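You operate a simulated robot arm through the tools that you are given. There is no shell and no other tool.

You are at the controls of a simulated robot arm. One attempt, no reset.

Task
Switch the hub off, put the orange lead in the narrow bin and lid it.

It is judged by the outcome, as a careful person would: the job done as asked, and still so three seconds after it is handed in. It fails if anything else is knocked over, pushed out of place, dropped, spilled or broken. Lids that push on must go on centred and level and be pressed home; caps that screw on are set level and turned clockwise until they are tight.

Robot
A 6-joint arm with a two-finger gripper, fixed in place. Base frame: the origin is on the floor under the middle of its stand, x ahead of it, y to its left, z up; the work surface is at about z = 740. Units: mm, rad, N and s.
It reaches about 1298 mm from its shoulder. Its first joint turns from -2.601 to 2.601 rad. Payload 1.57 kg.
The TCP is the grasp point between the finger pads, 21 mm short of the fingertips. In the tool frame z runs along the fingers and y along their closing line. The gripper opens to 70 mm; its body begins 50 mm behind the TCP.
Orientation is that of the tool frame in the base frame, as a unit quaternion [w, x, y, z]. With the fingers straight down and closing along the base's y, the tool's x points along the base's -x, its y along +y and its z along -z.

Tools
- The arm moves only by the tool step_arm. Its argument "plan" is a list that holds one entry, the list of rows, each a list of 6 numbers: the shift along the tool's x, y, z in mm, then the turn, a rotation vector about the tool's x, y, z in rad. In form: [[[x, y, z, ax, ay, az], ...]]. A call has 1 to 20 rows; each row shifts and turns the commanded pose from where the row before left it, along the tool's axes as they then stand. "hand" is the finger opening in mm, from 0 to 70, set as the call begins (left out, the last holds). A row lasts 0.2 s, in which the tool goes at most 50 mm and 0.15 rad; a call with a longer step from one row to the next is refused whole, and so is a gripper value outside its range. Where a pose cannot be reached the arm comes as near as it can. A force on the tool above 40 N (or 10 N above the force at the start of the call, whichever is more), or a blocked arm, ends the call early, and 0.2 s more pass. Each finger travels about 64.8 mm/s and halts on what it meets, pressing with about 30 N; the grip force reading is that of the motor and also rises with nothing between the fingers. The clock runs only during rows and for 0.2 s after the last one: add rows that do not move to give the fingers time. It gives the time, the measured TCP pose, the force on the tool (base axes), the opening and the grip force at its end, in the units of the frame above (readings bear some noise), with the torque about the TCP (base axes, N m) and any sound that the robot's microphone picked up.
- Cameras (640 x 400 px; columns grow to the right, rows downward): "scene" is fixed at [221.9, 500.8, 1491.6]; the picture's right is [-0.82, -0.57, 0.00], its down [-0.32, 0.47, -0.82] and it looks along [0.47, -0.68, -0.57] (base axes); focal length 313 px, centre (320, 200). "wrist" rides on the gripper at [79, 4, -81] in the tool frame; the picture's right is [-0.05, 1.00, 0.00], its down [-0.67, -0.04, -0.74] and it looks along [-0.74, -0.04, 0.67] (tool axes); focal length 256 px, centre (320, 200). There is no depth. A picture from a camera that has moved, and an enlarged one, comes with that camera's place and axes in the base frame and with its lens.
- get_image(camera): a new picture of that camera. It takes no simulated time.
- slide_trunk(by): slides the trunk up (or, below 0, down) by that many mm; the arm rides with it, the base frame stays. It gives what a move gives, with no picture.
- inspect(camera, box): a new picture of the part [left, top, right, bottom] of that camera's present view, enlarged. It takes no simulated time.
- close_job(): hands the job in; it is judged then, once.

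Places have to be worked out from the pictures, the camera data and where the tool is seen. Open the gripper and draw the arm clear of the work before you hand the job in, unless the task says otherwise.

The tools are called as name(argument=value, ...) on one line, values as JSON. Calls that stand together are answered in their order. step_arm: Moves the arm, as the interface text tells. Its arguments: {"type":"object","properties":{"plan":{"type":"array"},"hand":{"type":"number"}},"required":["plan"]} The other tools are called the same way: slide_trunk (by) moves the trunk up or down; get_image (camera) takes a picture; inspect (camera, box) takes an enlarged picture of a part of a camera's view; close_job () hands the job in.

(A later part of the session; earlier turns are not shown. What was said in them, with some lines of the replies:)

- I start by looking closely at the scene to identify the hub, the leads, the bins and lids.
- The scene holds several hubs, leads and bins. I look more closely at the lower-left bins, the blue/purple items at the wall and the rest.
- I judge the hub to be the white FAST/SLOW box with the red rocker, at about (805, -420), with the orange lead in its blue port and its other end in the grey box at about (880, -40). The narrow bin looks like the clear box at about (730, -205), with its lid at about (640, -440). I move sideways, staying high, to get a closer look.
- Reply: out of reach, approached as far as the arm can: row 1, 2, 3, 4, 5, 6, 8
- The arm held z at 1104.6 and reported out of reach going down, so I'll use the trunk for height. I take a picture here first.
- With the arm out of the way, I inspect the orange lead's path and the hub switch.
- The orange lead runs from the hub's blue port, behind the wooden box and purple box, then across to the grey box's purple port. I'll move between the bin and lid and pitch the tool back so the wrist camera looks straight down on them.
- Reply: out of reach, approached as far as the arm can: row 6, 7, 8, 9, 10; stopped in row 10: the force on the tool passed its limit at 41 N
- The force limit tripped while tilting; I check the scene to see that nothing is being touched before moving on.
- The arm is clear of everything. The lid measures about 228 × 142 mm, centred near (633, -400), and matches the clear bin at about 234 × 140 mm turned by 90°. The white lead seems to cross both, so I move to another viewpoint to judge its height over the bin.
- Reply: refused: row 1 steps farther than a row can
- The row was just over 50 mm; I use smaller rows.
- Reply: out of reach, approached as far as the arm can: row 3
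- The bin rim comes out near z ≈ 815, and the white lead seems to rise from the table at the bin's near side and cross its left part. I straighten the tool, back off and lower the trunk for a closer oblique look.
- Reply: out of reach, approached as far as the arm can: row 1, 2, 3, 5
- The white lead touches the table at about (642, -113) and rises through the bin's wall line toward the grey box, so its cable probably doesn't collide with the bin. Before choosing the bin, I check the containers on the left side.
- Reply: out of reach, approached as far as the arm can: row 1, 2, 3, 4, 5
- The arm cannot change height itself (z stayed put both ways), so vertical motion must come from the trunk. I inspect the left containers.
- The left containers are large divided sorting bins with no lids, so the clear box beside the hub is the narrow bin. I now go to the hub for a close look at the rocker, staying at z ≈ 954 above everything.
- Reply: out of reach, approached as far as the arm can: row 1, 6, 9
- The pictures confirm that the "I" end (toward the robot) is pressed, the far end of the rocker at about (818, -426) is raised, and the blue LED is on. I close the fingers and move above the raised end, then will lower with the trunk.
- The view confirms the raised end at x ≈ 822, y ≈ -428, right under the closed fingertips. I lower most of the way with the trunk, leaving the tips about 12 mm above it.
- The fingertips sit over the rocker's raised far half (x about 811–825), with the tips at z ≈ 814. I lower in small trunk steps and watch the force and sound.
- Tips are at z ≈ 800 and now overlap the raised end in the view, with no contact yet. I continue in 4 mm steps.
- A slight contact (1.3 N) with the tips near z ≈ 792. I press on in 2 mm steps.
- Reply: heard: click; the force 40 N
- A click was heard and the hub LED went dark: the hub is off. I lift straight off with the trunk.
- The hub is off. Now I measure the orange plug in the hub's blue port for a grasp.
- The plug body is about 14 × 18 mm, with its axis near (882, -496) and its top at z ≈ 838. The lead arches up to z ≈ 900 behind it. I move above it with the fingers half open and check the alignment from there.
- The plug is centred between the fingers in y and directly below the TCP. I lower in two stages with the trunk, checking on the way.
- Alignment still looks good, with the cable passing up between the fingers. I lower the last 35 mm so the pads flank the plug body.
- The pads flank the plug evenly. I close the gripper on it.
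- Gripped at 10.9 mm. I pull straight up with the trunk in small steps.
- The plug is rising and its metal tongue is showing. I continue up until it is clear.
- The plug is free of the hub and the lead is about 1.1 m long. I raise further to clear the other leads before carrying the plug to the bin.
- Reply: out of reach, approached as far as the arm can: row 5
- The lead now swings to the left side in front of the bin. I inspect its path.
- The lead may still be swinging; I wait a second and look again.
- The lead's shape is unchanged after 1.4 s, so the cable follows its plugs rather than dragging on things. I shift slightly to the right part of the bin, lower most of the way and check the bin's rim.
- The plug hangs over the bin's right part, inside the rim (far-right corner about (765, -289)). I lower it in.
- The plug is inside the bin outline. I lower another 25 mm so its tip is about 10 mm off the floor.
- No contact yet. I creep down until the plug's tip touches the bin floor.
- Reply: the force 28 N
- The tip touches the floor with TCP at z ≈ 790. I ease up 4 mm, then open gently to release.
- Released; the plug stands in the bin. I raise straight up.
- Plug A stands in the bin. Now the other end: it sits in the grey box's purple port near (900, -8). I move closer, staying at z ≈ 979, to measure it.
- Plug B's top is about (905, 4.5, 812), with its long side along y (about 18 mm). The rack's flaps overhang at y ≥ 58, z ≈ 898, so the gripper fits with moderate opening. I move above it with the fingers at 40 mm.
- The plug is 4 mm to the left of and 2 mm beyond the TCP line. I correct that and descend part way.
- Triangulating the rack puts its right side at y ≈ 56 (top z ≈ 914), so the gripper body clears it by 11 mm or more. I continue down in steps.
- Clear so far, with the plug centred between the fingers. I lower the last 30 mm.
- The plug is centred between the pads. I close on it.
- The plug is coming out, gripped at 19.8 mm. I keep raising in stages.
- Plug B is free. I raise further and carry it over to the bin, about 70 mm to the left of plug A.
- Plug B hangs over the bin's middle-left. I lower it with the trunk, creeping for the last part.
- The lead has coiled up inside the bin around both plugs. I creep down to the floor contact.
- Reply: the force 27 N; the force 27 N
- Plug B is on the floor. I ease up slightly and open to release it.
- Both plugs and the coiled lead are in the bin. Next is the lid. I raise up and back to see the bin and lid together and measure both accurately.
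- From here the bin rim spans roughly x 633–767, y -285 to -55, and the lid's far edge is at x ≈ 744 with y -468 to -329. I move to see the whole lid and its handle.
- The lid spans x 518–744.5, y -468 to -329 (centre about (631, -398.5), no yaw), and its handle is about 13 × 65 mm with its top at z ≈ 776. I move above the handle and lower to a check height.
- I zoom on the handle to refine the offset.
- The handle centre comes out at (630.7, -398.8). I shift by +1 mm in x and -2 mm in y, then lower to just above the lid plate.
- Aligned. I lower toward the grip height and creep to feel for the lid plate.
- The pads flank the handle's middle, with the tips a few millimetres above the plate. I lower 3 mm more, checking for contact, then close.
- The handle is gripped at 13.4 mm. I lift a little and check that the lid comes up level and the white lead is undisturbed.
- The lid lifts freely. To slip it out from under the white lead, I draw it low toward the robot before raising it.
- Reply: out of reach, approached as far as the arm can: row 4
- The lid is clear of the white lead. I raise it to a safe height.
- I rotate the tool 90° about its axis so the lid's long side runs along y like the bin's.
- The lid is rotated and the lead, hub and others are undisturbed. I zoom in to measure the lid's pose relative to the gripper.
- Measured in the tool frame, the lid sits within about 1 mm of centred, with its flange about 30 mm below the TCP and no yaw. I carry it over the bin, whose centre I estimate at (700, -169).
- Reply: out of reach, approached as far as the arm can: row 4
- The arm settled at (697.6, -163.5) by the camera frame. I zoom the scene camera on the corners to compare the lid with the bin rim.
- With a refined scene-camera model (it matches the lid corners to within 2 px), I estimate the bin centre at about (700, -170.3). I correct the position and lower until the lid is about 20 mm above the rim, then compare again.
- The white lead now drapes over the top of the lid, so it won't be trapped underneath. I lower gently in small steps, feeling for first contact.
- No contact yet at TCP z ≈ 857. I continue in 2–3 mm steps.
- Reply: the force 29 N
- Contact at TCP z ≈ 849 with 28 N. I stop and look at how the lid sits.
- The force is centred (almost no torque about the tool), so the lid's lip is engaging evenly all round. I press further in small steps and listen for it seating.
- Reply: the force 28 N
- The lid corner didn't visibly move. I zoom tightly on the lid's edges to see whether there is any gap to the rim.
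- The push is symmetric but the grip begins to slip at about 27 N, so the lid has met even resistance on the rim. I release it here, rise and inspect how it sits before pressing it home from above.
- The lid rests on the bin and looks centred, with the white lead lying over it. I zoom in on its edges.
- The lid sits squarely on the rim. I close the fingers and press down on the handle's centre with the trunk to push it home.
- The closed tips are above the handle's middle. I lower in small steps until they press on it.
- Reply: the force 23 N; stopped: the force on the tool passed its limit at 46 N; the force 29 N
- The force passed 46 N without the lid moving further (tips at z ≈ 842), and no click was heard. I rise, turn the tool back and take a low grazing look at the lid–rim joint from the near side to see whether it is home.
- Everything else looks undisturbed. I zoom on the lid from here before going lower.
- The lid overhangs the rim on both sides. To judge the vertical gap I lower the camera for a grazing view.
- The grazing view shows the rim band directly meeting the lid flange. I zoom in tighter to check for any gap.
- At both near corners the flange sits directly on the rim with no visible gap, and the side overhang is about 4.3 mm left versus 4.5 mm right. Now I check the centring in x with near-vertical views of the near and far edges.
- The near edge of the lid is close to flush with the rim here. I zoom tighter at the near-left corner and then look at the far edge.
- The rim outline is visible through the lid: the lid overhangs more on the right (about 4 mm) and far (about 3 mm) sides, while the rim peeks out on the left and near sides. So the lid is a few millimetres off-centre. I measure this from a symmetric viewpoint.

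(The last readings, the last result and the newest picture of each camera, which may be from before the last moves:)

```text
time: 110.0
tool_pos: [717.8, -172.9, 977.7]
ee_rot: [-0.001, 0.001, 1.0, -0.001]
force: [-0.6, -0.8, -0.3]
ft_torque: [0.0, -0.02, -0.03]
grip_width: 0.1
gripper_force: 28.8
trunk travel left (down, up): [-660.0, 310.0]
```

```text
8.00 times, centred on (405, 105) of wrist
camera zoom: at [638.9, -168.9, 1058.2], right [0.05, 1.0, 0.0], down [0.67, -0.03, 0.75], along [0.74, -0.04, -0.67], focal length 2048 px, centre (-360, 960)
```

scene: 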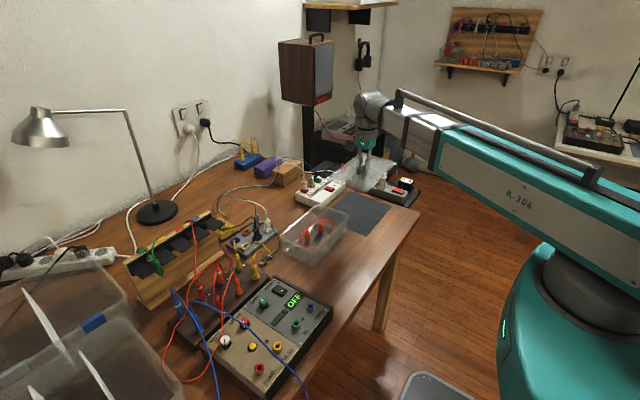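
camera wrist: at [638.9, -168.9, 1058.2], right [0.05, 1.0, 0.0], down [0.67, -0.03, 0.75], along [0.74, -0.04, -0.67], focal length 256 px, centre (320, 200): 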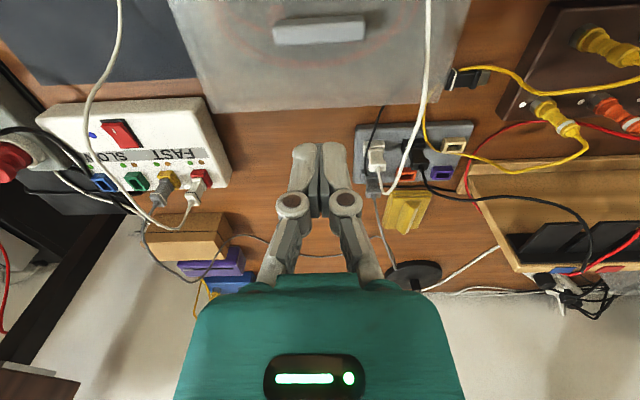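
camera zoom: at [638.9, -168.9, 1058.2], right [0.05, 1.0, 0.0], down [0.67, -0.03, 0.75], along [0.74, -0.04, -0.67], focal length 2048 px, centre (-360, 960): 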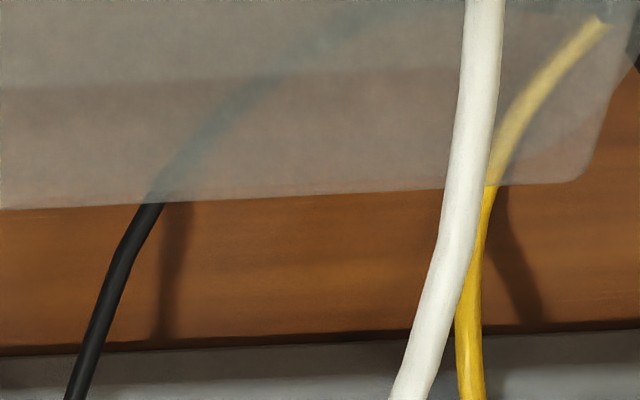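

The measurements from the base corners suggest the lid is about 3 mm too far right relative to the bin. I take tighter zooms of the far corners to pin this down.

inspect(camera="wrist", box=[200, 85, 240, 115])

inspect(camera="wrist", box=[420, 75, 460, 105])

inspect(camera="scene", box=[280, 220, 310, 250])

inspect(camera="scene", box=[335, 185, 365, 215])

```text
13.33 times, centred on (220, 100) of wrist
camera zoom: at [638.9, -168.9, 1058.2], right [0.05, 1.0, 0.0], down [0.67, -0.03, 0.75], along [0.74, -0.04, -0.67], focal length 3413 px, centre (1653, 1533)
```

zoom: 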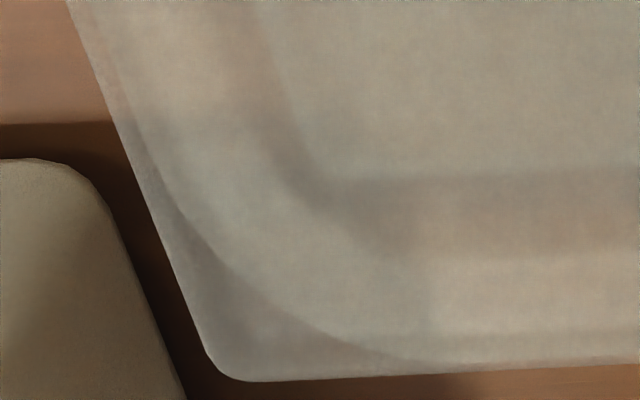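

```text
13.33 times, centred on (440, 90) of wrist
camera zoom: at [638.9, -168.9, 1058.2], right [0.05, 1.0, 0.0], down [0.67, -0.03, 0.75], along [0.74, -0.04, -0.67], focal length 3413 px, centre (-1280, 1667)
```

zoom: 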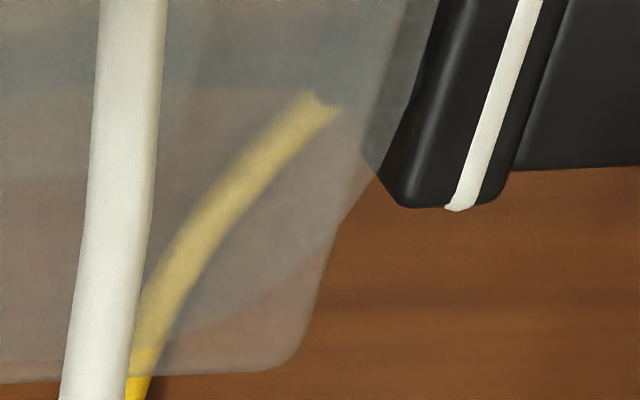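

```text
13.33 times, centred on (295, 235) of scene
camera zoom: at [221.9, 500.8, 1491.6], right [-0.82, -0.57, 0.0], down [-0.32, 0.47, -0.82], along [0.47, -0.68, -0.57], focal length 4170 px, centre (653, -267)
```

zoom: 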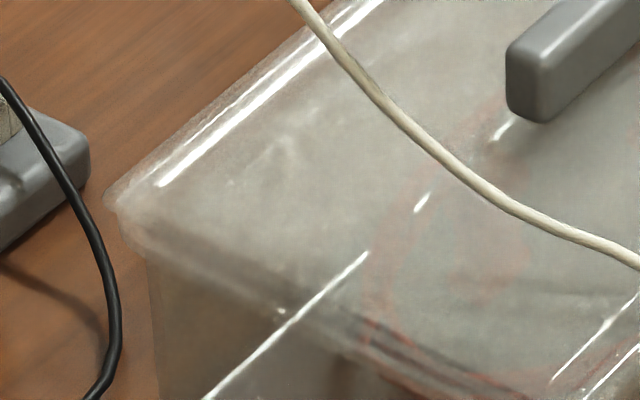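

```text
13.33 times, centred on (350, 200) of scene
camera zoom: at [221.9, 500.8, 1491.6], right [-0.82, -0.57, 0.0], down [-0.32, 0.47, -0.82], along [0.47, -0.68, -0.57], focal length 4170 px, centre (-80, 200)
```

zoom: 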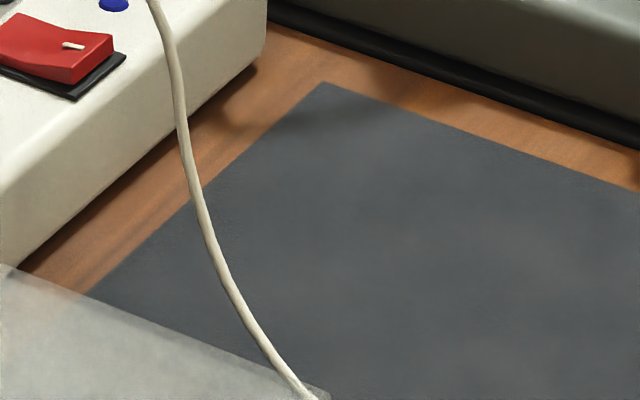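

Comparing outlines with the parallax accounted for, the lid is within about 1 mm of centred on the slightly larger rim. To be sure it's fully home, I take a nearly horizontal view of the joint by tilting the tool the other way in front of the bin.

step_arm(plan=[[[46, -8, 0, 0, 0, 0], [46, -8, 0, 0, 0, 0], [46, -8, 0, 0, 0, 0], [46, -8, 0, 0, 0, 0], [0, 0, 0, 0, -0.133, 0], [0, 0, 0, 0, -0.133, 0], [0, 0, 0, 0, -0.133, 0], [0, 0, 0, 0, 0, 0]]])

get_image(camera="wrist")

```text
time: 111.8
tool_pos: [559.6, -218.2, 993.4]
ee_rot: [0.198, -0.001, 0.98, -0.002]
force: [0.2, 0.8, 0.0]
ft_torque: [-0.02, 0.0, 0.04]
grip_width: 0.0
gripper_force: 28.4
out of reach, approached as far as the arm can: row 6, 7
trunk travel left (down, up): [-660.0, 310.0]
```

```text
taken
camera wrist: at [455.2, -213.1, 1035.8], right [0.05, 1.0, 0.02], down [0.32, -0.03, 0.95], along [0.94, -0.04, -0.33], focal length 256 px, centre (320, 200)
```

wrist: 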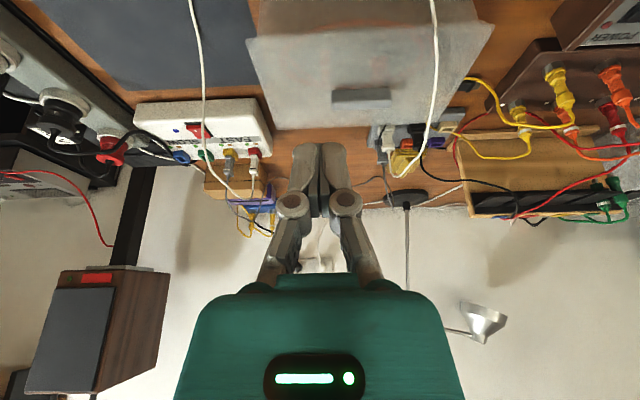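

The tilt works and the arm is clear of the bin by about 60 mm. I lower so the camera is just above rim height.

slide_trunk(by=-172)

get_image(camera="wrist")

inspect(camera="wrist", box=[380, 170, 540, 270])

inspect(camera="wrist", box=[470, 195, 530, 235])

inspect(camera="wrist", box=[200, 195, 280, 245])

```text
time: 113.7
tool_pos: [559.4, -216.6, 823.0]
ee_rot: [0.198, 0.0, 0.98, -0.001]
force: [0.2, -0.4, -0.3]
ft_torque: [-0.02, -0.02, 0.01]
grip_width: 0.0
gripper_force: 28.2
trunk travel left (down, up): [-488.0, 482.0]
```

```text
taken
camera wrist: at [455.1, -213.0, 863.9], right [0.05, 1.0, 0.02], down [0.33, -0.03, 0.94], along [0.94, -0.04, -0.33], focal length 256 px, centre (320, 200)
```

wrist: 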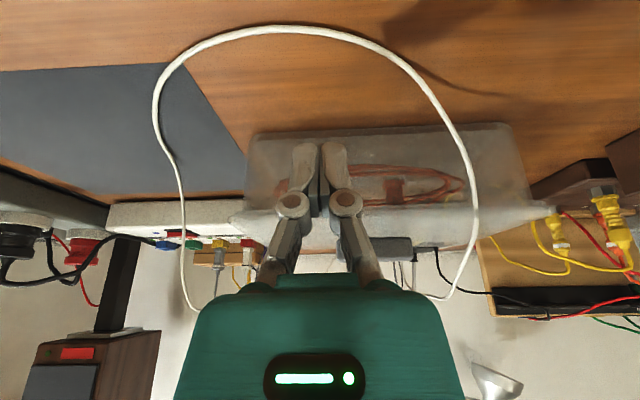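

```text
4.00 times, centred on (460, 220) of wrist
camera zoom: at [455.1, -213.0, 863.9], right [0.05, 1.0, 0.02], down [0.33, -0.03, 0.94], along [0.94, -0.04, -0.33], focal length 1024 px, centre (-240, 120)
```

zoom: 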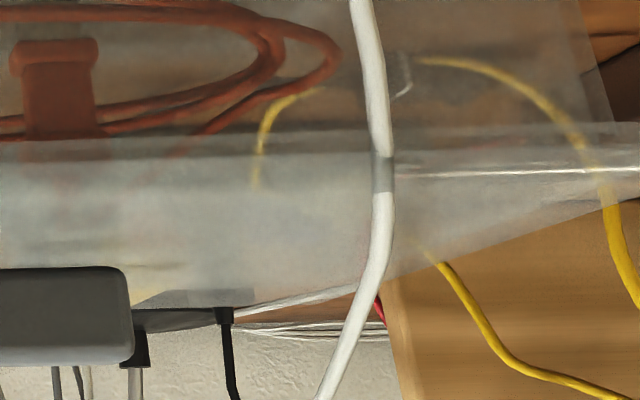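

```text
10.00 times, centred on (500, 215) of wrist
camera zoom: at [455.1, -213.0, 863.9], right [0.05, 1.0, 0.02], down [0.33, -0.03, 0.94], along [0.94, -0.04, -0.33], focal length 2560 px, centre (-1480, 50)
```

zoom: 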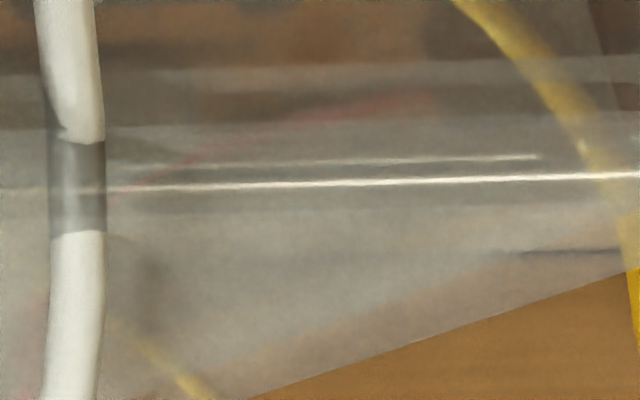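

```text
8.00 times, centred on (240, 220) of wrist
camera zoom: at [455.1, -213.0, 863.9], right [0.05, 1.0, 0.02], down [0.33, -0.03, 0.94], along [0.94, -0.04, -0.33], focal length 2048 px, centre (960, 40)
```

zoom: 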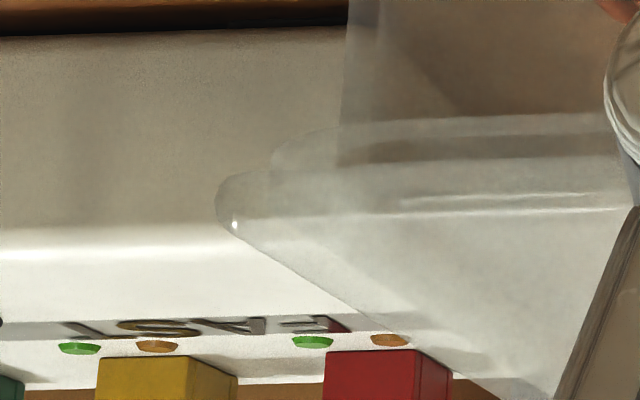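

The grazing view shows the rim and flange touching with no gap on the right. I check the near-left corner the same way.

inspect(camera="wrist", box=[510, 190, 570, 230])

inspect(camera="wrist", box=[215, 195, 275, 235])

```text
10.00 times, centred on (540, 210) of wrist
camera zoom: at [455.1, -213.0, 863.9], right [0.05, 1.0, 0.02], down [0.33, -0.03, 0.94], along [0.94, -0.04, -0.33], focal length 2560 px, centre (-1880, 100)
```

zoom: 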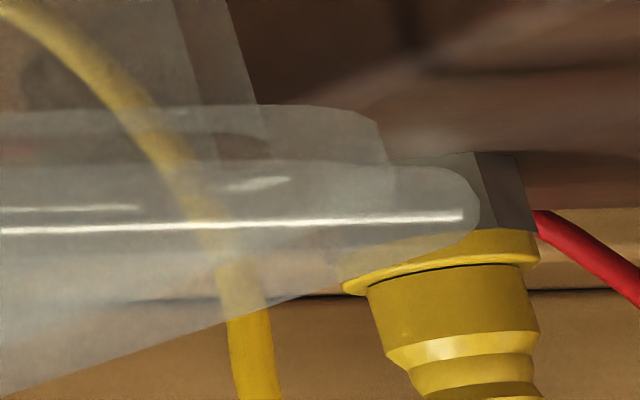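

```text
10.00 times, centred on (245, 215) of wrist
camera zoom: at [455.1, -213.0, 863.9], right [0.05, 1.0, 0.02], down [0.33, -0.03, 0.94], along [0.94, -0.04, -0.33], focal length 2560 px, centre (1070, 50)
```

zoom: 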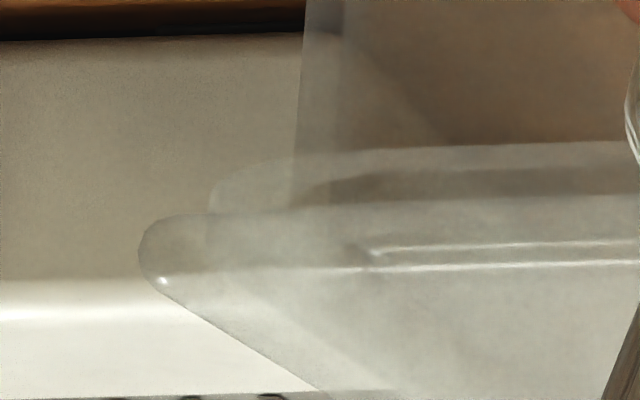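

Both near corners show the flange resting directly on the rim with no gap. The corner offsets put the lid within about 1 mm of centre, so it is on, level and home. I now withdraw upward, straighten the tool and open the gripper.

slide_trunk(by=290)

step_arm(plan=[[[0, 0, 0, 0, 0.133, 0], [0, 0, 0, 0, 0.133, 0], [0, 0, 0, 0, 0.133, 0], [30, 0, 0, 0, 0, 0], [0, 0, 0, 0, 0, 0], [0, 0, 0, 0, 0, 0], [0, 0, 0, 0, 0, 0]]], hand=70)

get_image(camera="scene")

get_image(camera="wrist")

inspect(camera="scene", box=[230, 140, 400, 260])

```text
time: 116.6
tool_pos: [560.2, -216.5, 1110.9]
ee_rot: [0.198, 0.0, 0.98, -0.001]
force: [0.4, -0.8, -0.5]
ft_torque: [-0.01, -0.04, 0.04]
grip_width: 0.0
gripper_force: 28.4
trunk travel left (down, up): [-778.0, 192.0]
```

```text
time: 118.2
tool_pos: [529.7, -216.0, 1096.2]
ee_rot: [-0.001, -0.001, 1.0, -0.001]
force: [0.3, 0.2, -0.4]
ft_torque: [-0.01, -0.03, 0.02]
grip_width: 70.1
gripper_force: 0.0
out of reach, approached as far as the arm can: row 1, 2
trunk travel left (down, up): [-778.0, 192.0]
```

```text
taken
```

scene: 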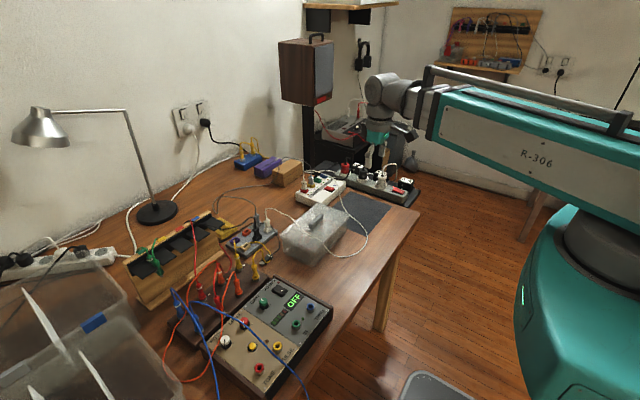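

```text
taken
camera wrist: at [451.2, -213.3, 1176.6], right [0.05, 1.0, 0.0], down [0.67, -0.03, 0.74], along [0.74, -0.04, -0.67], focal length 256 px, centre (320, 200)
```

wrist: 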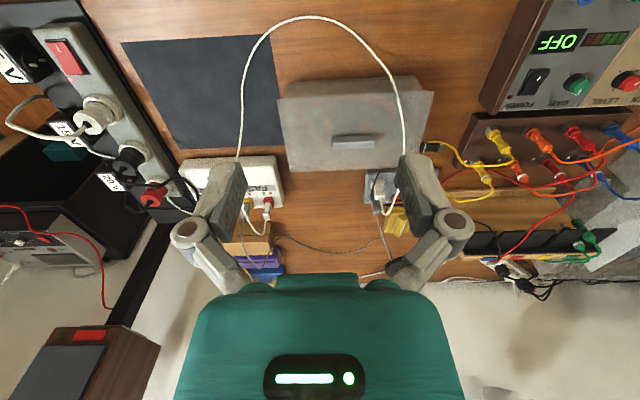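

```text
3.33 times, centred on (315, 200) of scene
camera zoom: at [221.9, 500.8, 1491.6], right [-0.82, -0.57, 0.0], down [-0.32, 0.47, -0.82], along [0.47, -0.68, -0.57], focal length 1043 px, centre (337, 200)
```

zoom: 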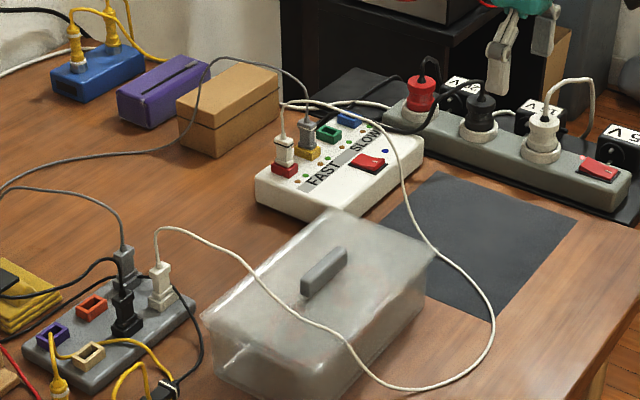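

Everything looks in order: hub LED dark, lead coiled inside, lid on, other items in place. Before handing in I want one more check of the lid's centring from a viewpoint symmetric about the bin.

step_arm(plan=[[[-36, 13.5, 0, 0, 0, 0], [-36, 13.5, 0, 0, 0, 0], [-37, 14, 0, 0, 0, 0], [0, 0, 0, 0, 0, 0], [0, 0, 0, 0, 0, 0], [0, 0, 0, 0, 0, 0]]], hand=0)

slide_trunk(by=-170)

get_image(camera="wrist")

```text
time: 119.6
tool_pos: [638.9, -175.9, 1097.9]
ee_rot: [-0.001, -0.001, 1.0, -0.003]
force: [0.1, 0.8, -0.3]
ft_torque: [0.0, 0.01, 0.02]
grip_width: 0.0
gripper_force: 28.5
out of reach, approached as far as the arm can: row 1
trunk travel left (down, up): [-778.0, 192.0]
```

```text
time: 121.5
tool_pos: [638.1, -176.5, 927.1]
ee_rot: [0.0, -0.001, 1.0, -0.002]
force: [0.2, 0.2, 0.1]
ft_torque: [0.05, 0.0, 0.0]
grip_width: 0.0
gripper_force: 28.7
trunk travel left (down, up): [-608.0, 362.0]
```

```text
taken
camera wrist: at [558.9, -172.3, 1006.5], right [0.05, 1.0, 0.0], down [0.67, -0.03, 0.74], along [0.74, -0.04, -0.67], focal length 256 px, centre (320, 200)
```

wrist: 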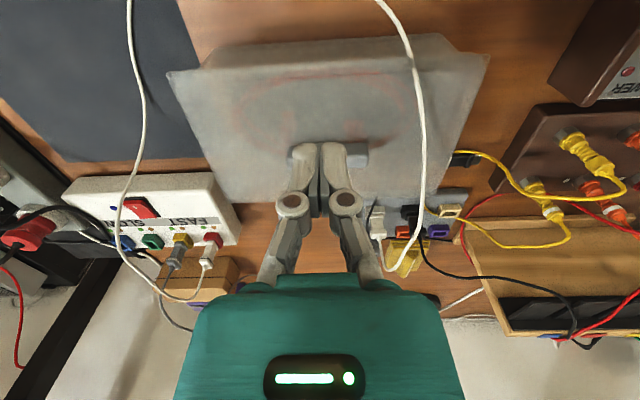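

inspect(camera="wrist", box=[445, 40, 495, 75])

inspect(camera="wrist", box=[160, 55, 210, 90])

inspect(camera="wrist", box=[420, 150, 470, 200])

inspect(camera="wrist", box=[195, 165, 245, 215])

```text
11.43 times, centred on (470, 58) of wrist
camera zoom: at [558.9, -172.3, 1006.5], right [0.05, 1.0, 0.0], down [0.67, -0.03, 0.74], along [0.74, -0.04, -0.67], focal length 2926 px, centre (-1394, 1829)
```

zoom: 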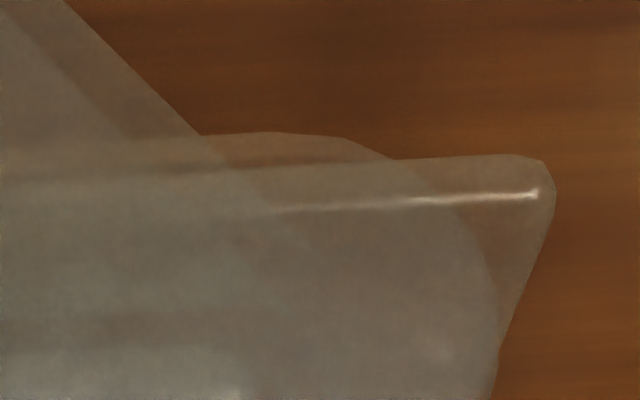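

```text
11.43 times, centred on (185, 72) of wrist
camera zoom: at [558.9, -172.3, 1006.5], right [0.05, 1.0, 0.0], down [0.67, -0.03, 0.74], along [0.74, -0.04, -0.67], focal length 2926 px, centre (1863, 1657)
```

zoom: 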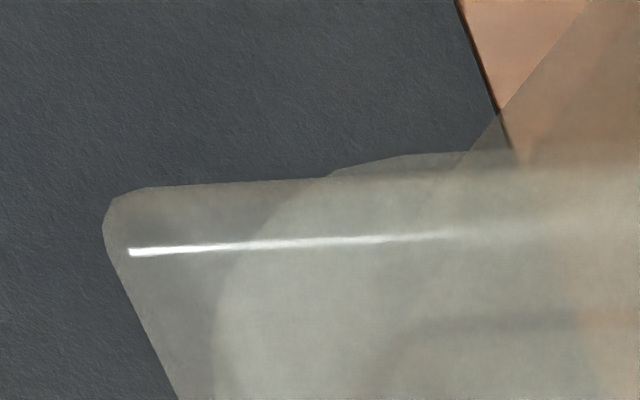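

```text
8.00 times, centred on (445, 175) of wrist
camera zoom: at [558.9, -172.3, 1006.5], right [0.05, 1.0, 0.0], down [0.67, -0.03, 0.74], along [0.74, -0.04, -0.67], focal length 2048 px, centre (-680, 400)
```

zoom: 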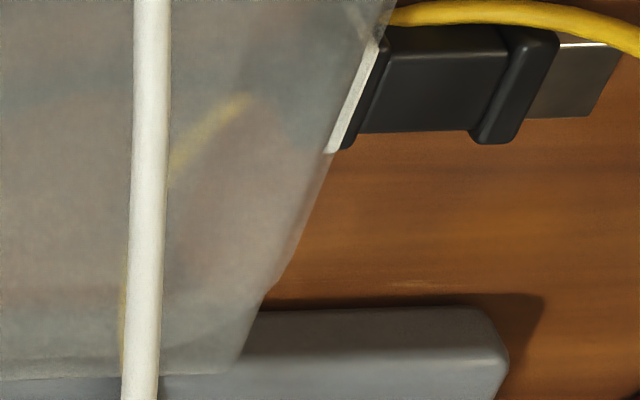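

```text
8.00 times, centred on (220, 190) of wrist
camera zoom: at [558.9, -172.3, 1006.5], right [0.05, 1.0, 0.0], down [0.67, -0.03, 0.74], along [0.74, -0.04, -0.67], focal length 2048 px, centre (1120, 280)
```

zoom: 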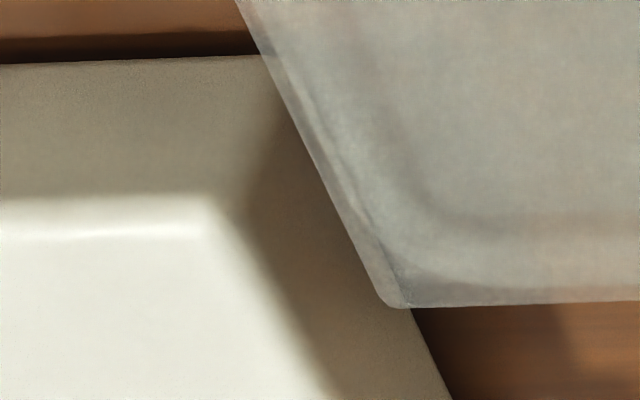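

The symmetric view shows the rim's corner emerging 9 mm from the lid's left end but 14 mm from its right end. So the lid sits about 2.3 mm too far right and about 1.5 mm too near. I'll regrip the handle and nudge it to centre: first rise, turn the tool 90° again and return above the handle.

slide_trunk(by=58)

step_arm(plan=[[[-31, 2, 0, 0, 0, 0], [-31, 2, 0, 0, 0, 0], [0, 0, 0, 0, 0, 0.1428], [0, 0, 0, 0, 0, 0.1428], [0, 0, 0, 0, 0, 0.1428], [0, 0, 0, 0, 0, 0.1428], [0, 0, 0, 0, 0, 0.1428], [0, 0, 0, 0, 0, 0.1428], [0, 0, 0, 0, 0, 0.1428], [0, 0, 0, 0, 0, 0.1428], [0, 0, 0, 0, 0, 0.1428], [0, 0, 0, 0, 0, 0.1428], [0, 0, 0, 0, 0, 0.1428], [0, 0, 0, 0, 0, 0]]], hand=44)

get_image(camera="wrist")

```text
time: 122.5
tool_pos: [638.4, -175.7, 983.1]
ee_rot: [0.0, -0.001, 1.0, -0.002]
force: [-0.4, 0.3, 0.6]
ft_torque: [0.01, 0.02, 0.02]
grip_width: 0.0
gripper_force: 28.9
trunk travel left (down, up): [-666.0, 304.0]
```

```text
time: 125.5
tool_pos: [700.4, -172.1, 984.8]
ee_rot: [0.001, 0.707, 0.707, -0.002]
force: [0.0, 0.4, 0.2]
ft_torque: [-0.01, -0.01, -0.02]
grip_width: 44.0
gripper_force: 0.1
trunk travel left (down, up): [-666.0, 304.0]
```

```text
taken
camera wrist: at [704.4, -93.6, 1064.1], right [1.0, -0.05, 0.0], down [-0.03, -0.66, 0.75], along [-0.04, -0.75, -0.67], focal length 256 px, centre (320, 200)
```

wrist: 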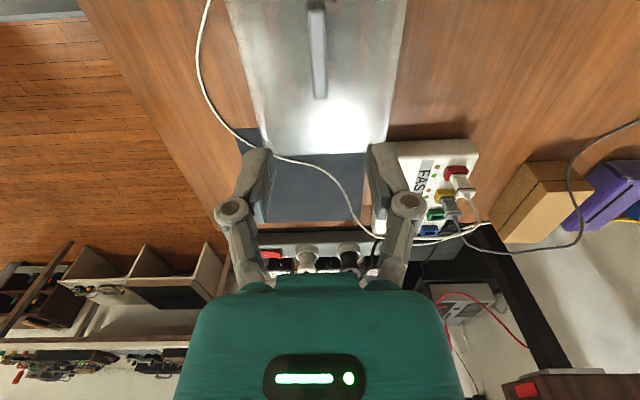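

The handle lies between the open fingers. I lower to about 20 mm above grip height and check.

slide_trunk(by=-112)

inspect(camera="wrist", box=[220, 20, 420, 230])

```text
time: 127.0
tool_pos: [701.0, -172.5, 873.4]
ee_rot: [0.0, 0.706, 0.708, -0.003]
force: [0.7, -0.2, 0.1]
ft_torque: [-0.02, 0.02, 0.02]
grip_width: 43.9
gripper_force: 0.1
trunk travel left (down, up): [-554.0, 416.0]
```

```text
1.90 times, centred on (320, 125) of wrist
camera zoom: at [704.2, -93.5, 952.2], right [1.0, -0.05, 0.0], down [-0.03, -0.66, 0.75], along [-0.04, -0.75, -0.67], focal length 488 px, centre (320, 343)
```

zoom: 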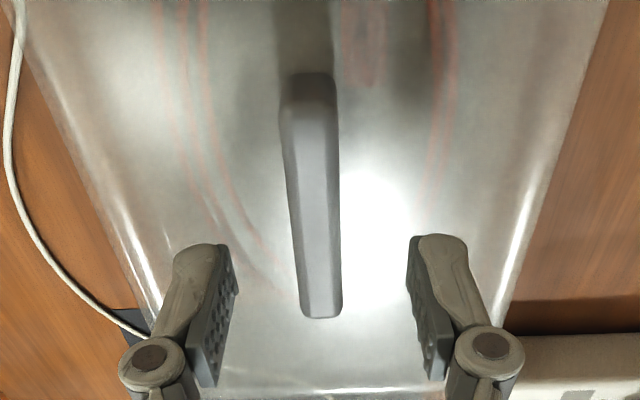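

The handle's centre is about 1.3 mm to the near side of the TCP, so simply closing here shifts the lid by the wanted amount in x. I lower to grip height and close.

slide_trunk(by=-22)

step_arm(plan=[[[0, 0, 0, 0, 0, 0], [0, 0, 0, 0, 0, 0], [0, 0, 0, 0, 0, 0], [0, 0, 0, 0, 0, 0]]], hand=0)

get_image(camera="wrist")

```text
time: 127.6
tool_pos: [699.8, -172.2, 850.1]
ee_rot: [0.001, 0.707, 0.707, -0.002]
force: [0.4, 0.1, 0.0]
ft_torque: [0.01, 0.02, 0.02]
grip_width: 44.0
gripper_force: 0.0
trunk travel left (down, up): [-532.0, 438.0]
```

```text
time: 128.6
tool_pos: [699.7, -172.0, 849.7]
ee_rot: [0.001, 0.706, 0.708, -0.002]
force: [0.0, 0.6, 0.8]
ft_torque: [0.02, -0.02, 0.01]
grip_width: 13.4
gripper_force: 29.9
trunk travel left (down, up): [-532.0, 438.0]
```

```text
taken
camera wrist: at [704.2, -93.5, 930.2], right [1.0, -0.05, 0.0], down [-0.03, -0.66, 0.75], along [-0.04, -0.75, -0.67], focal length 256 px, centre (320, 200)
```

wrist: 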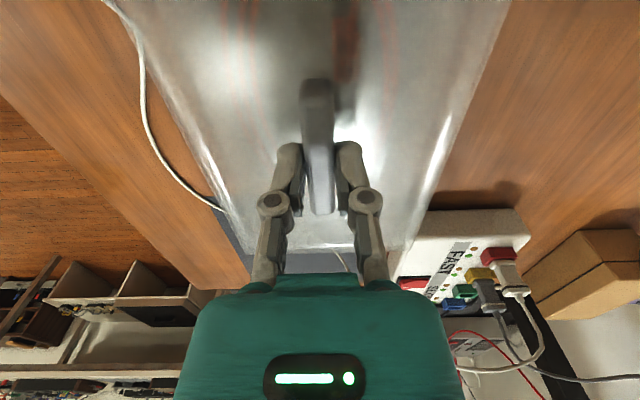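

Gripped with no side load. Now I nudge the lid 2.3 mm in +y while it rests on the rim, watching the force.

step_arm(plan=[[[0.8, 0, 0, 0, 0, 0], [0.8, 0, 0, 0, 0, 0], [0.7, 0, 0, 0, 0, 0], [0, 0, 0, 0, 0, 0]]])

inspect(camera="wrist", box=[110, 0, 330, 140])

```text
time: 129.6
tool_pos: [700.7, -169.0, 851.1]
ee_rot: [0.001, 0.707, 0.708, -0.002]
force: [0.4, -0.5, 1.6]
ft_torque: [-0.05, -0.03, 0.05]
grip_width: 13.4
gripper_force: 30.2
trunk travel left (down, up): [-532.0, 438.0]
```

```text
2.86 times, centred on (220, 70) of wrist
camera zoom: at [703.7, -91.1, 930.2], right [1.0, -0.05, 0.0], down [-0.03, -0.66, 0.75], along [-0.04, -0.75, -0.67], focal length 731 px, centre (606, 571)
```

zoom: 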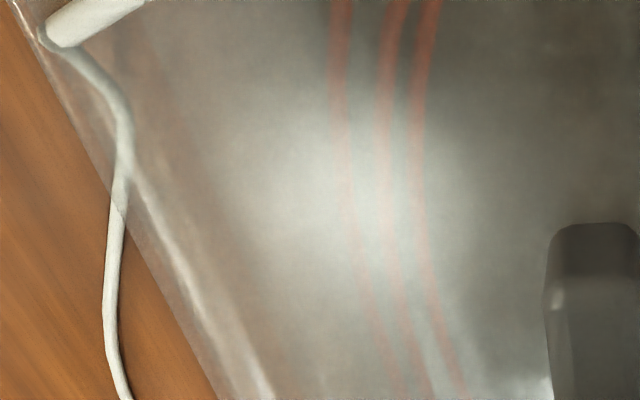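

The lid moved with almost no force. I release, then press down on the handle centre once more with closed fingers.

step_arm(plan=[[[0, 0, 0, 0, 0, 0], [0, 0, 0, 0, 0, 0], [0, 0, 0, 0, 0, 0], [0, 0, 0, 0, 0, 0]]], hand=44)

slide_trunk(by=40)

step_arm(plan=[[[0, 0, 0, 0, 0, 0], [0, 0, 0, 0, 0, 0], [0, 0, 0, 0, 0, 0], [0, 0, 0, 0, 0, 0]]], hand=0)

slide_trunk(by=-24)

slide_trunk(by=-3)

```text
time: 130.6
tool_pos: [699.8, -169.6, 850.1]
ee_rot: [0.0, 0.706, 0.708, -0.002]
force: [-0.1, -0.5, -0.1]
ft_torque: [-0.03, 0.02, 0.0]
grip_width: 43.9
gripper_force: 0.1
trunk travel left (down, up): [-532.0, 438.0]
```

```text
time: 131.5
tool_pos: [699.8, -170.0, 890.6]
ee_rot: [0.0, 0.707, 0.708, -0.002]
force: [0.1, 0.4, 0.3]
ft_torque: [0.04, 0.02, 0.0]
grip_width: 44.4
gripper_force: 0.0
trunk travel left (down, up): [-572.0, 398.0]
```

```text
time: 132.5
tool_pos: [697.7, -170.3, 890.2]
ee_rot: [0.001, 0.706, 0.708, -0.002]
force: [0.3, 1.2, -0.4]
ft_torque: [-0.04, 0.03, -0.04]
grip_width: 0.1
gripper_force: 28.9
trunk travel left (down, up): [-572.0, 398.0]
```

```text
time: 133.2
tool_pos: [698.6, -169.7, 865.4]
ee_rot: [0.0, 0.707, 0.707, -0.001]
force: [0.4, 0.8, -0.1]
ft_torque: [0.01, 0.02, -0.02]
grip_width: 0.1
gripper_force: 28.6
trunk travel left (down, up): [-548.0, 422.0]
```

```text
time: 133.7
tool_pos: [699.6, -170.2, 864.4]
ee_rot: [0.001, 0.707, 0.708, -0.002]
force: [0.4, 0.2, -0.5]
ft_torque: [-0.03, 0.01, -0.01]
grip_width: 0.0
gripper_force: 28.4
trunk travel left (down, up): [-545.0, 425.0]
```

Just above contact. I press in small steps.

slide_trunk(by=-2)

slide_trunk(by=-1.5)

slide_trunk(by=-1.5)

```text
time: 134.2
tool_pos: [699.8, -170.3, 862.7]
ee_rot: [0.001, 0.707, 0.707, -0.002]
force: [5.1, -0.8, 16.1]
ft_torque: [-0.01, -0.07, 0.0]
grip_width: 5.9
gripper_force: 28.6
trunk travel left (down, up): [-543.0, 427.0]
```

```text
time: 134.7
tool_pos: [699.4, -169.8, 863.4]
ee_rot: [0.002, 0.707, 0.708, 0.0]
force: [1.1, 0.7, 27.3]
ft_torque: [0.09, -0.01, 0.02]
grip_width: 6.0
gripper_force: 28.4
trunk travel left (down, up): [-542.0, 428.0]
stopped: the force on the tool passed its limit at 41 N (the readings are from after the stop); the commanded pose is now the measured one
```

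```text
time: 135.1
tool_pos: [700.3, -169.7, 861.9]
ee_rot: [0.003, 0.707, 0.708, 0.0]
force: [0.1, 2.2, 34.8]
ft_torque: [0.09, 0.03, -0.03]
grip_width: 6.0
gripper_force: 28.9
trunk travel left (down, up): [-542.0, 428.0]
stopped: the force on the tool passed its limit at 43 N (the readings are from after the stop); the commanded pose is now the measured one
```

Pressed twice past 41 N with no further travel, so the lid is firmly home. I raise, turn back and recheck the centring from the symmetric viewpoint.

slide_trunk(by=122)

step_arm(plan=[[[0, 0, 0, 0, 0, -0.1428], [0, 0, 0, 0, 0, -0.1428], [0, 0, 0, 0, 0, -0.1428], [0, 0, 0, 0, 0, -0.1428], [0, 0, 0, 0, 0, -0.1428], [0, 0, 0, 0, 0, -0.1428], [0, 0, 0, 0, 0, -0.1428], [0, 0, 0, 0, 0, -0.1428], [0, 0, 0, 0, 0, -0.1428], [0, 0, 0, 0, 0, -0.1428], [0, 0, 0, 0, 0, -0.1428], [31, -1, 0, 0, 0, 0], [30, -1, 0, 0, 0, 0], [0, 0, 0, 0, 0, 0]]])

slide_trunk(by=-56)

get_image(camera="wrist")

inspect(camera="wrist", box=[445, 40, 495, 75])

inspect(camera="wrist", box=[160, 55, 210, 90])

```text
time: 136.6
tool_pos: [701.0, -170.4, 982.1]
ee_rot: [0.002, 0.706, 0.708, -0.001]
force: [1.0, 0.2, 0.5]
ft_torque: [0.01, 0.0, -0.01]
grip_width: 0.0
gripper_force: 28.1
trunk travel left (down, up): [-664.0, 306.0]
```

```text
time: 139.6
tool_pos: [642.0, -171.5, 982.4]
ee_rot: [0.001, -0.001, 1.0, -0.002]
force: [0.5, 0.0, -0.5]
ft_torque: [-0.02, 0.0, -0.02]
grip_width: 0.1
gripper_force: 28.4
trunk travel left (down, up): [-664.0, 306.0]
```

```text
time: 140.6
tool_pos: [641.8, -170.9, 926.4]
ee_rot: [0.0, -0.001, 1.0, -0.002]
force: [0.1, 0.2, 0.1]
ft_torque: [0.01, 0.01, -0.02]
grip_width: 0.2
gripper_force: 29.1
trunk travel left (down, up): [-608.0, 362.0]
```

```text
taken
camera wrist: at [562.1, -167.8, 1005.8], right [0.05, 1.0, 0.0], down [0.66, -0.03, 0.75], along [0.75, -0.04, -0.67], focal length 256 px, centre (320, 200)
```

wrist: 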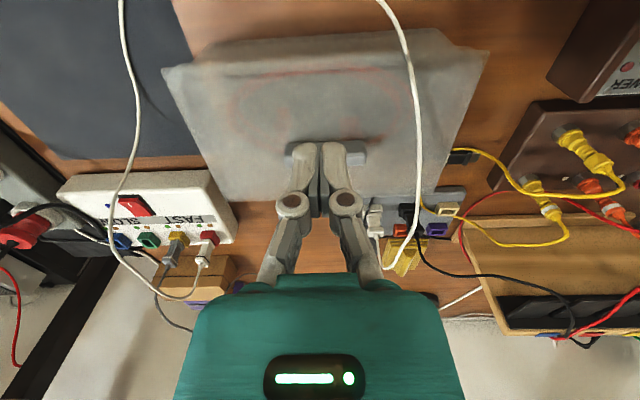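

```text
11.43 times, centred on (470, 58) of wrist
camera zoom: at [562.1, -167.8, 1005.8], right [0.05, 1.0, 0.0], down [0.66, -0.03, 0.75], along [0.75, -0.04, -0.67], focal length 2926 px, centre (-1394, 1829)
```

zoom: 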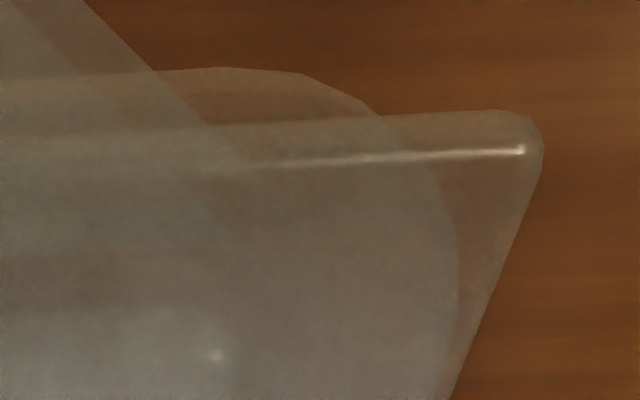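

```text
11.43 times, centred on (185, 72) of wrist
camera zoom: at [562.1, -167.8, 1005.8], right [0.05, 1.0, 0.0], down [0.66, -0.03, 0.75], along [0.75, -0.04, -0.67], focal length 2926 px, centre (1863, 1657)
```

zoom: 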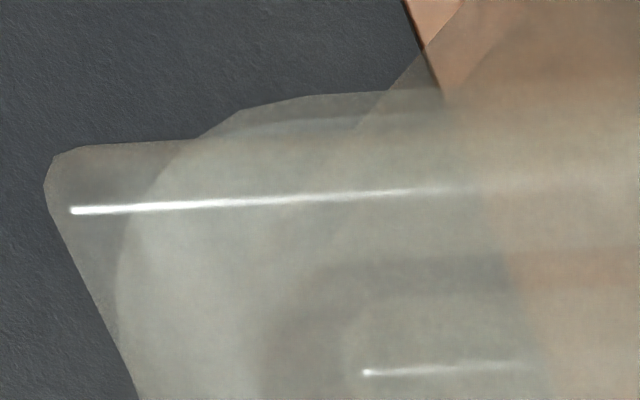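

The rim now emerges equally at both ends (about 9.8 and 10.2 mm from the lid's corners), so the lid is centred to within half a millimetre, and the bin itself didn't move. I withdraw, open the gripper and take final pictures.

slide_trunk(by=175)

step_arm(plan=[[[40, -10, 0, 0, 0, 0], [40, -10, 0, 0, 0, 0], [30, -10, 0, 0, 0, 0], [0, 0, 0, 0, 0, 0], [0, 0, 0, 0, 0, 0], [0, 0, 0, 0, 0, 0]]], hand=70)

get_image(camera="scene")

inspect(camera="scene", box=[230, 140, 400, 260])

get_image(camera="wrist")

```text
time: 142.5
tool_pos: [641.0, -171.3, 1102.1]
ee_rot: [0.001, 0.0, 1.0, -0.002]
force: [0.7, -0.3, 0.7]
ft_torque: [-0.03, -0.01, -0.01]
grip_width: 0.0
gripper_force: 29.1
trunk travel left (down, up): [-783.0, 187.0]
```

```text
time: 143.9
tool_pos: [531.3, -200.7, 1102.0]
ee_rot: [0.001, -0.001, 1.0, -0.002]
force: [-0.1, 0.2, 0.9]
ft_torque: [0.0, -0.02, -0.02]
grip_width: 69.9
gripper_force: 0.0
trunk travel left (down, up): [-783.0, 187.0]
```

```text
taken
```

scene: 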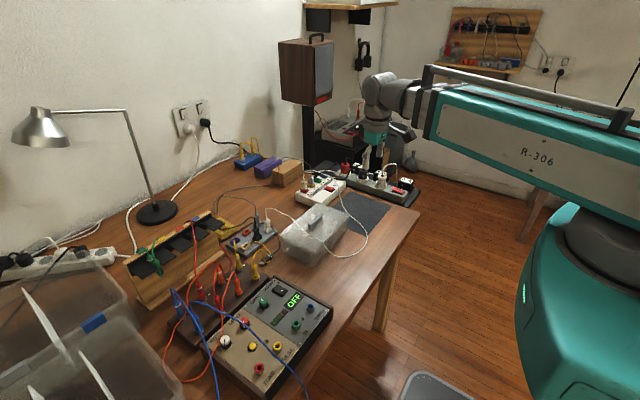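

```text
3.33 times, centred on (315, 200) of scene
camera zoom: at [221.9, 500.8, 1491.6], right [-0.82, -0.57, 0.0], down [-0.32, 0.47, -0.82], along [0.47, -0.68, -0.57], focal length 1043 px, centre (337, 200)
```

zoom: 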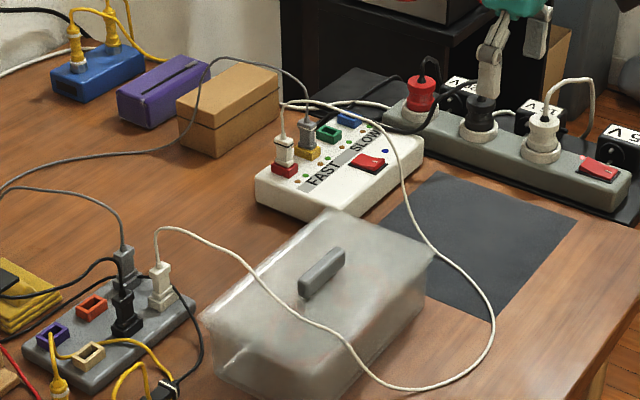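

```text
taken
camera wrist: at [450.9, -197.1, 1180.8], right [0.05, 1.0, 0.0], down [0.66, -0.03, 0.75], along [0.75, -0.04, -0.67], focal length 256 px, centre (320, 200)
```

wrist: 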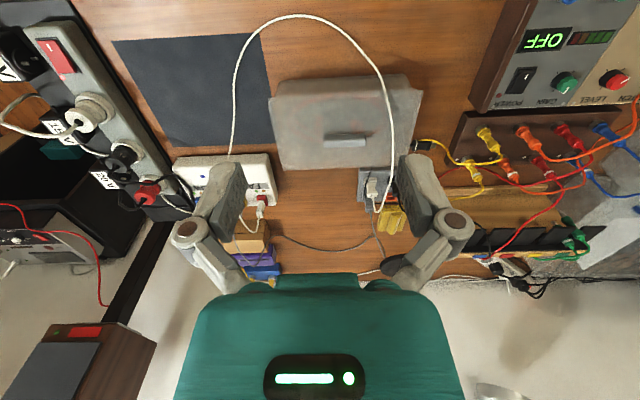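

The hub is off with its LED dark, and the orange lead is coiled inside the lidded narrow bin. The lid is centred and pressed down, nothing else looks disturbed, and the gripper is open with the arm clear. I hand the job in.

close_job()

```text
The job is handed in.
```

I've switched the hub off, put the orange lead in the narrow bin and put the lid on, then handed the job in.

- **Hub:** I pressed the raised end of the red rocker on the white FAST/SLOW hub. It clicked and the blue light went out.
- **Orange lead:** There were other orange leads in the patch panel. I took "the orange lead" to be the one between the hub's blue port and the grey box's purple port. I unplugged both ends, and the whole lead is now coiled in the clear bin.
- **Narrow bin:** I took this to be the clear box beside the hub, because the loose lid on the mat fitted it.
- **Lid:** It first went on about 2–3 mm off-centre, so I nudged it. It now measures within about half a millimetre of centre. I pressed the handle down to just over 40 N and it went no further, though no click was heard.
- **Everything else:** The final pictures show nothing knocked over or moved out of place. The white lead is still plugged in at both ends, but its cable, which used to run through the bin, now lies across the top of the lid.

The gripper is open and the arm is clear of the work.
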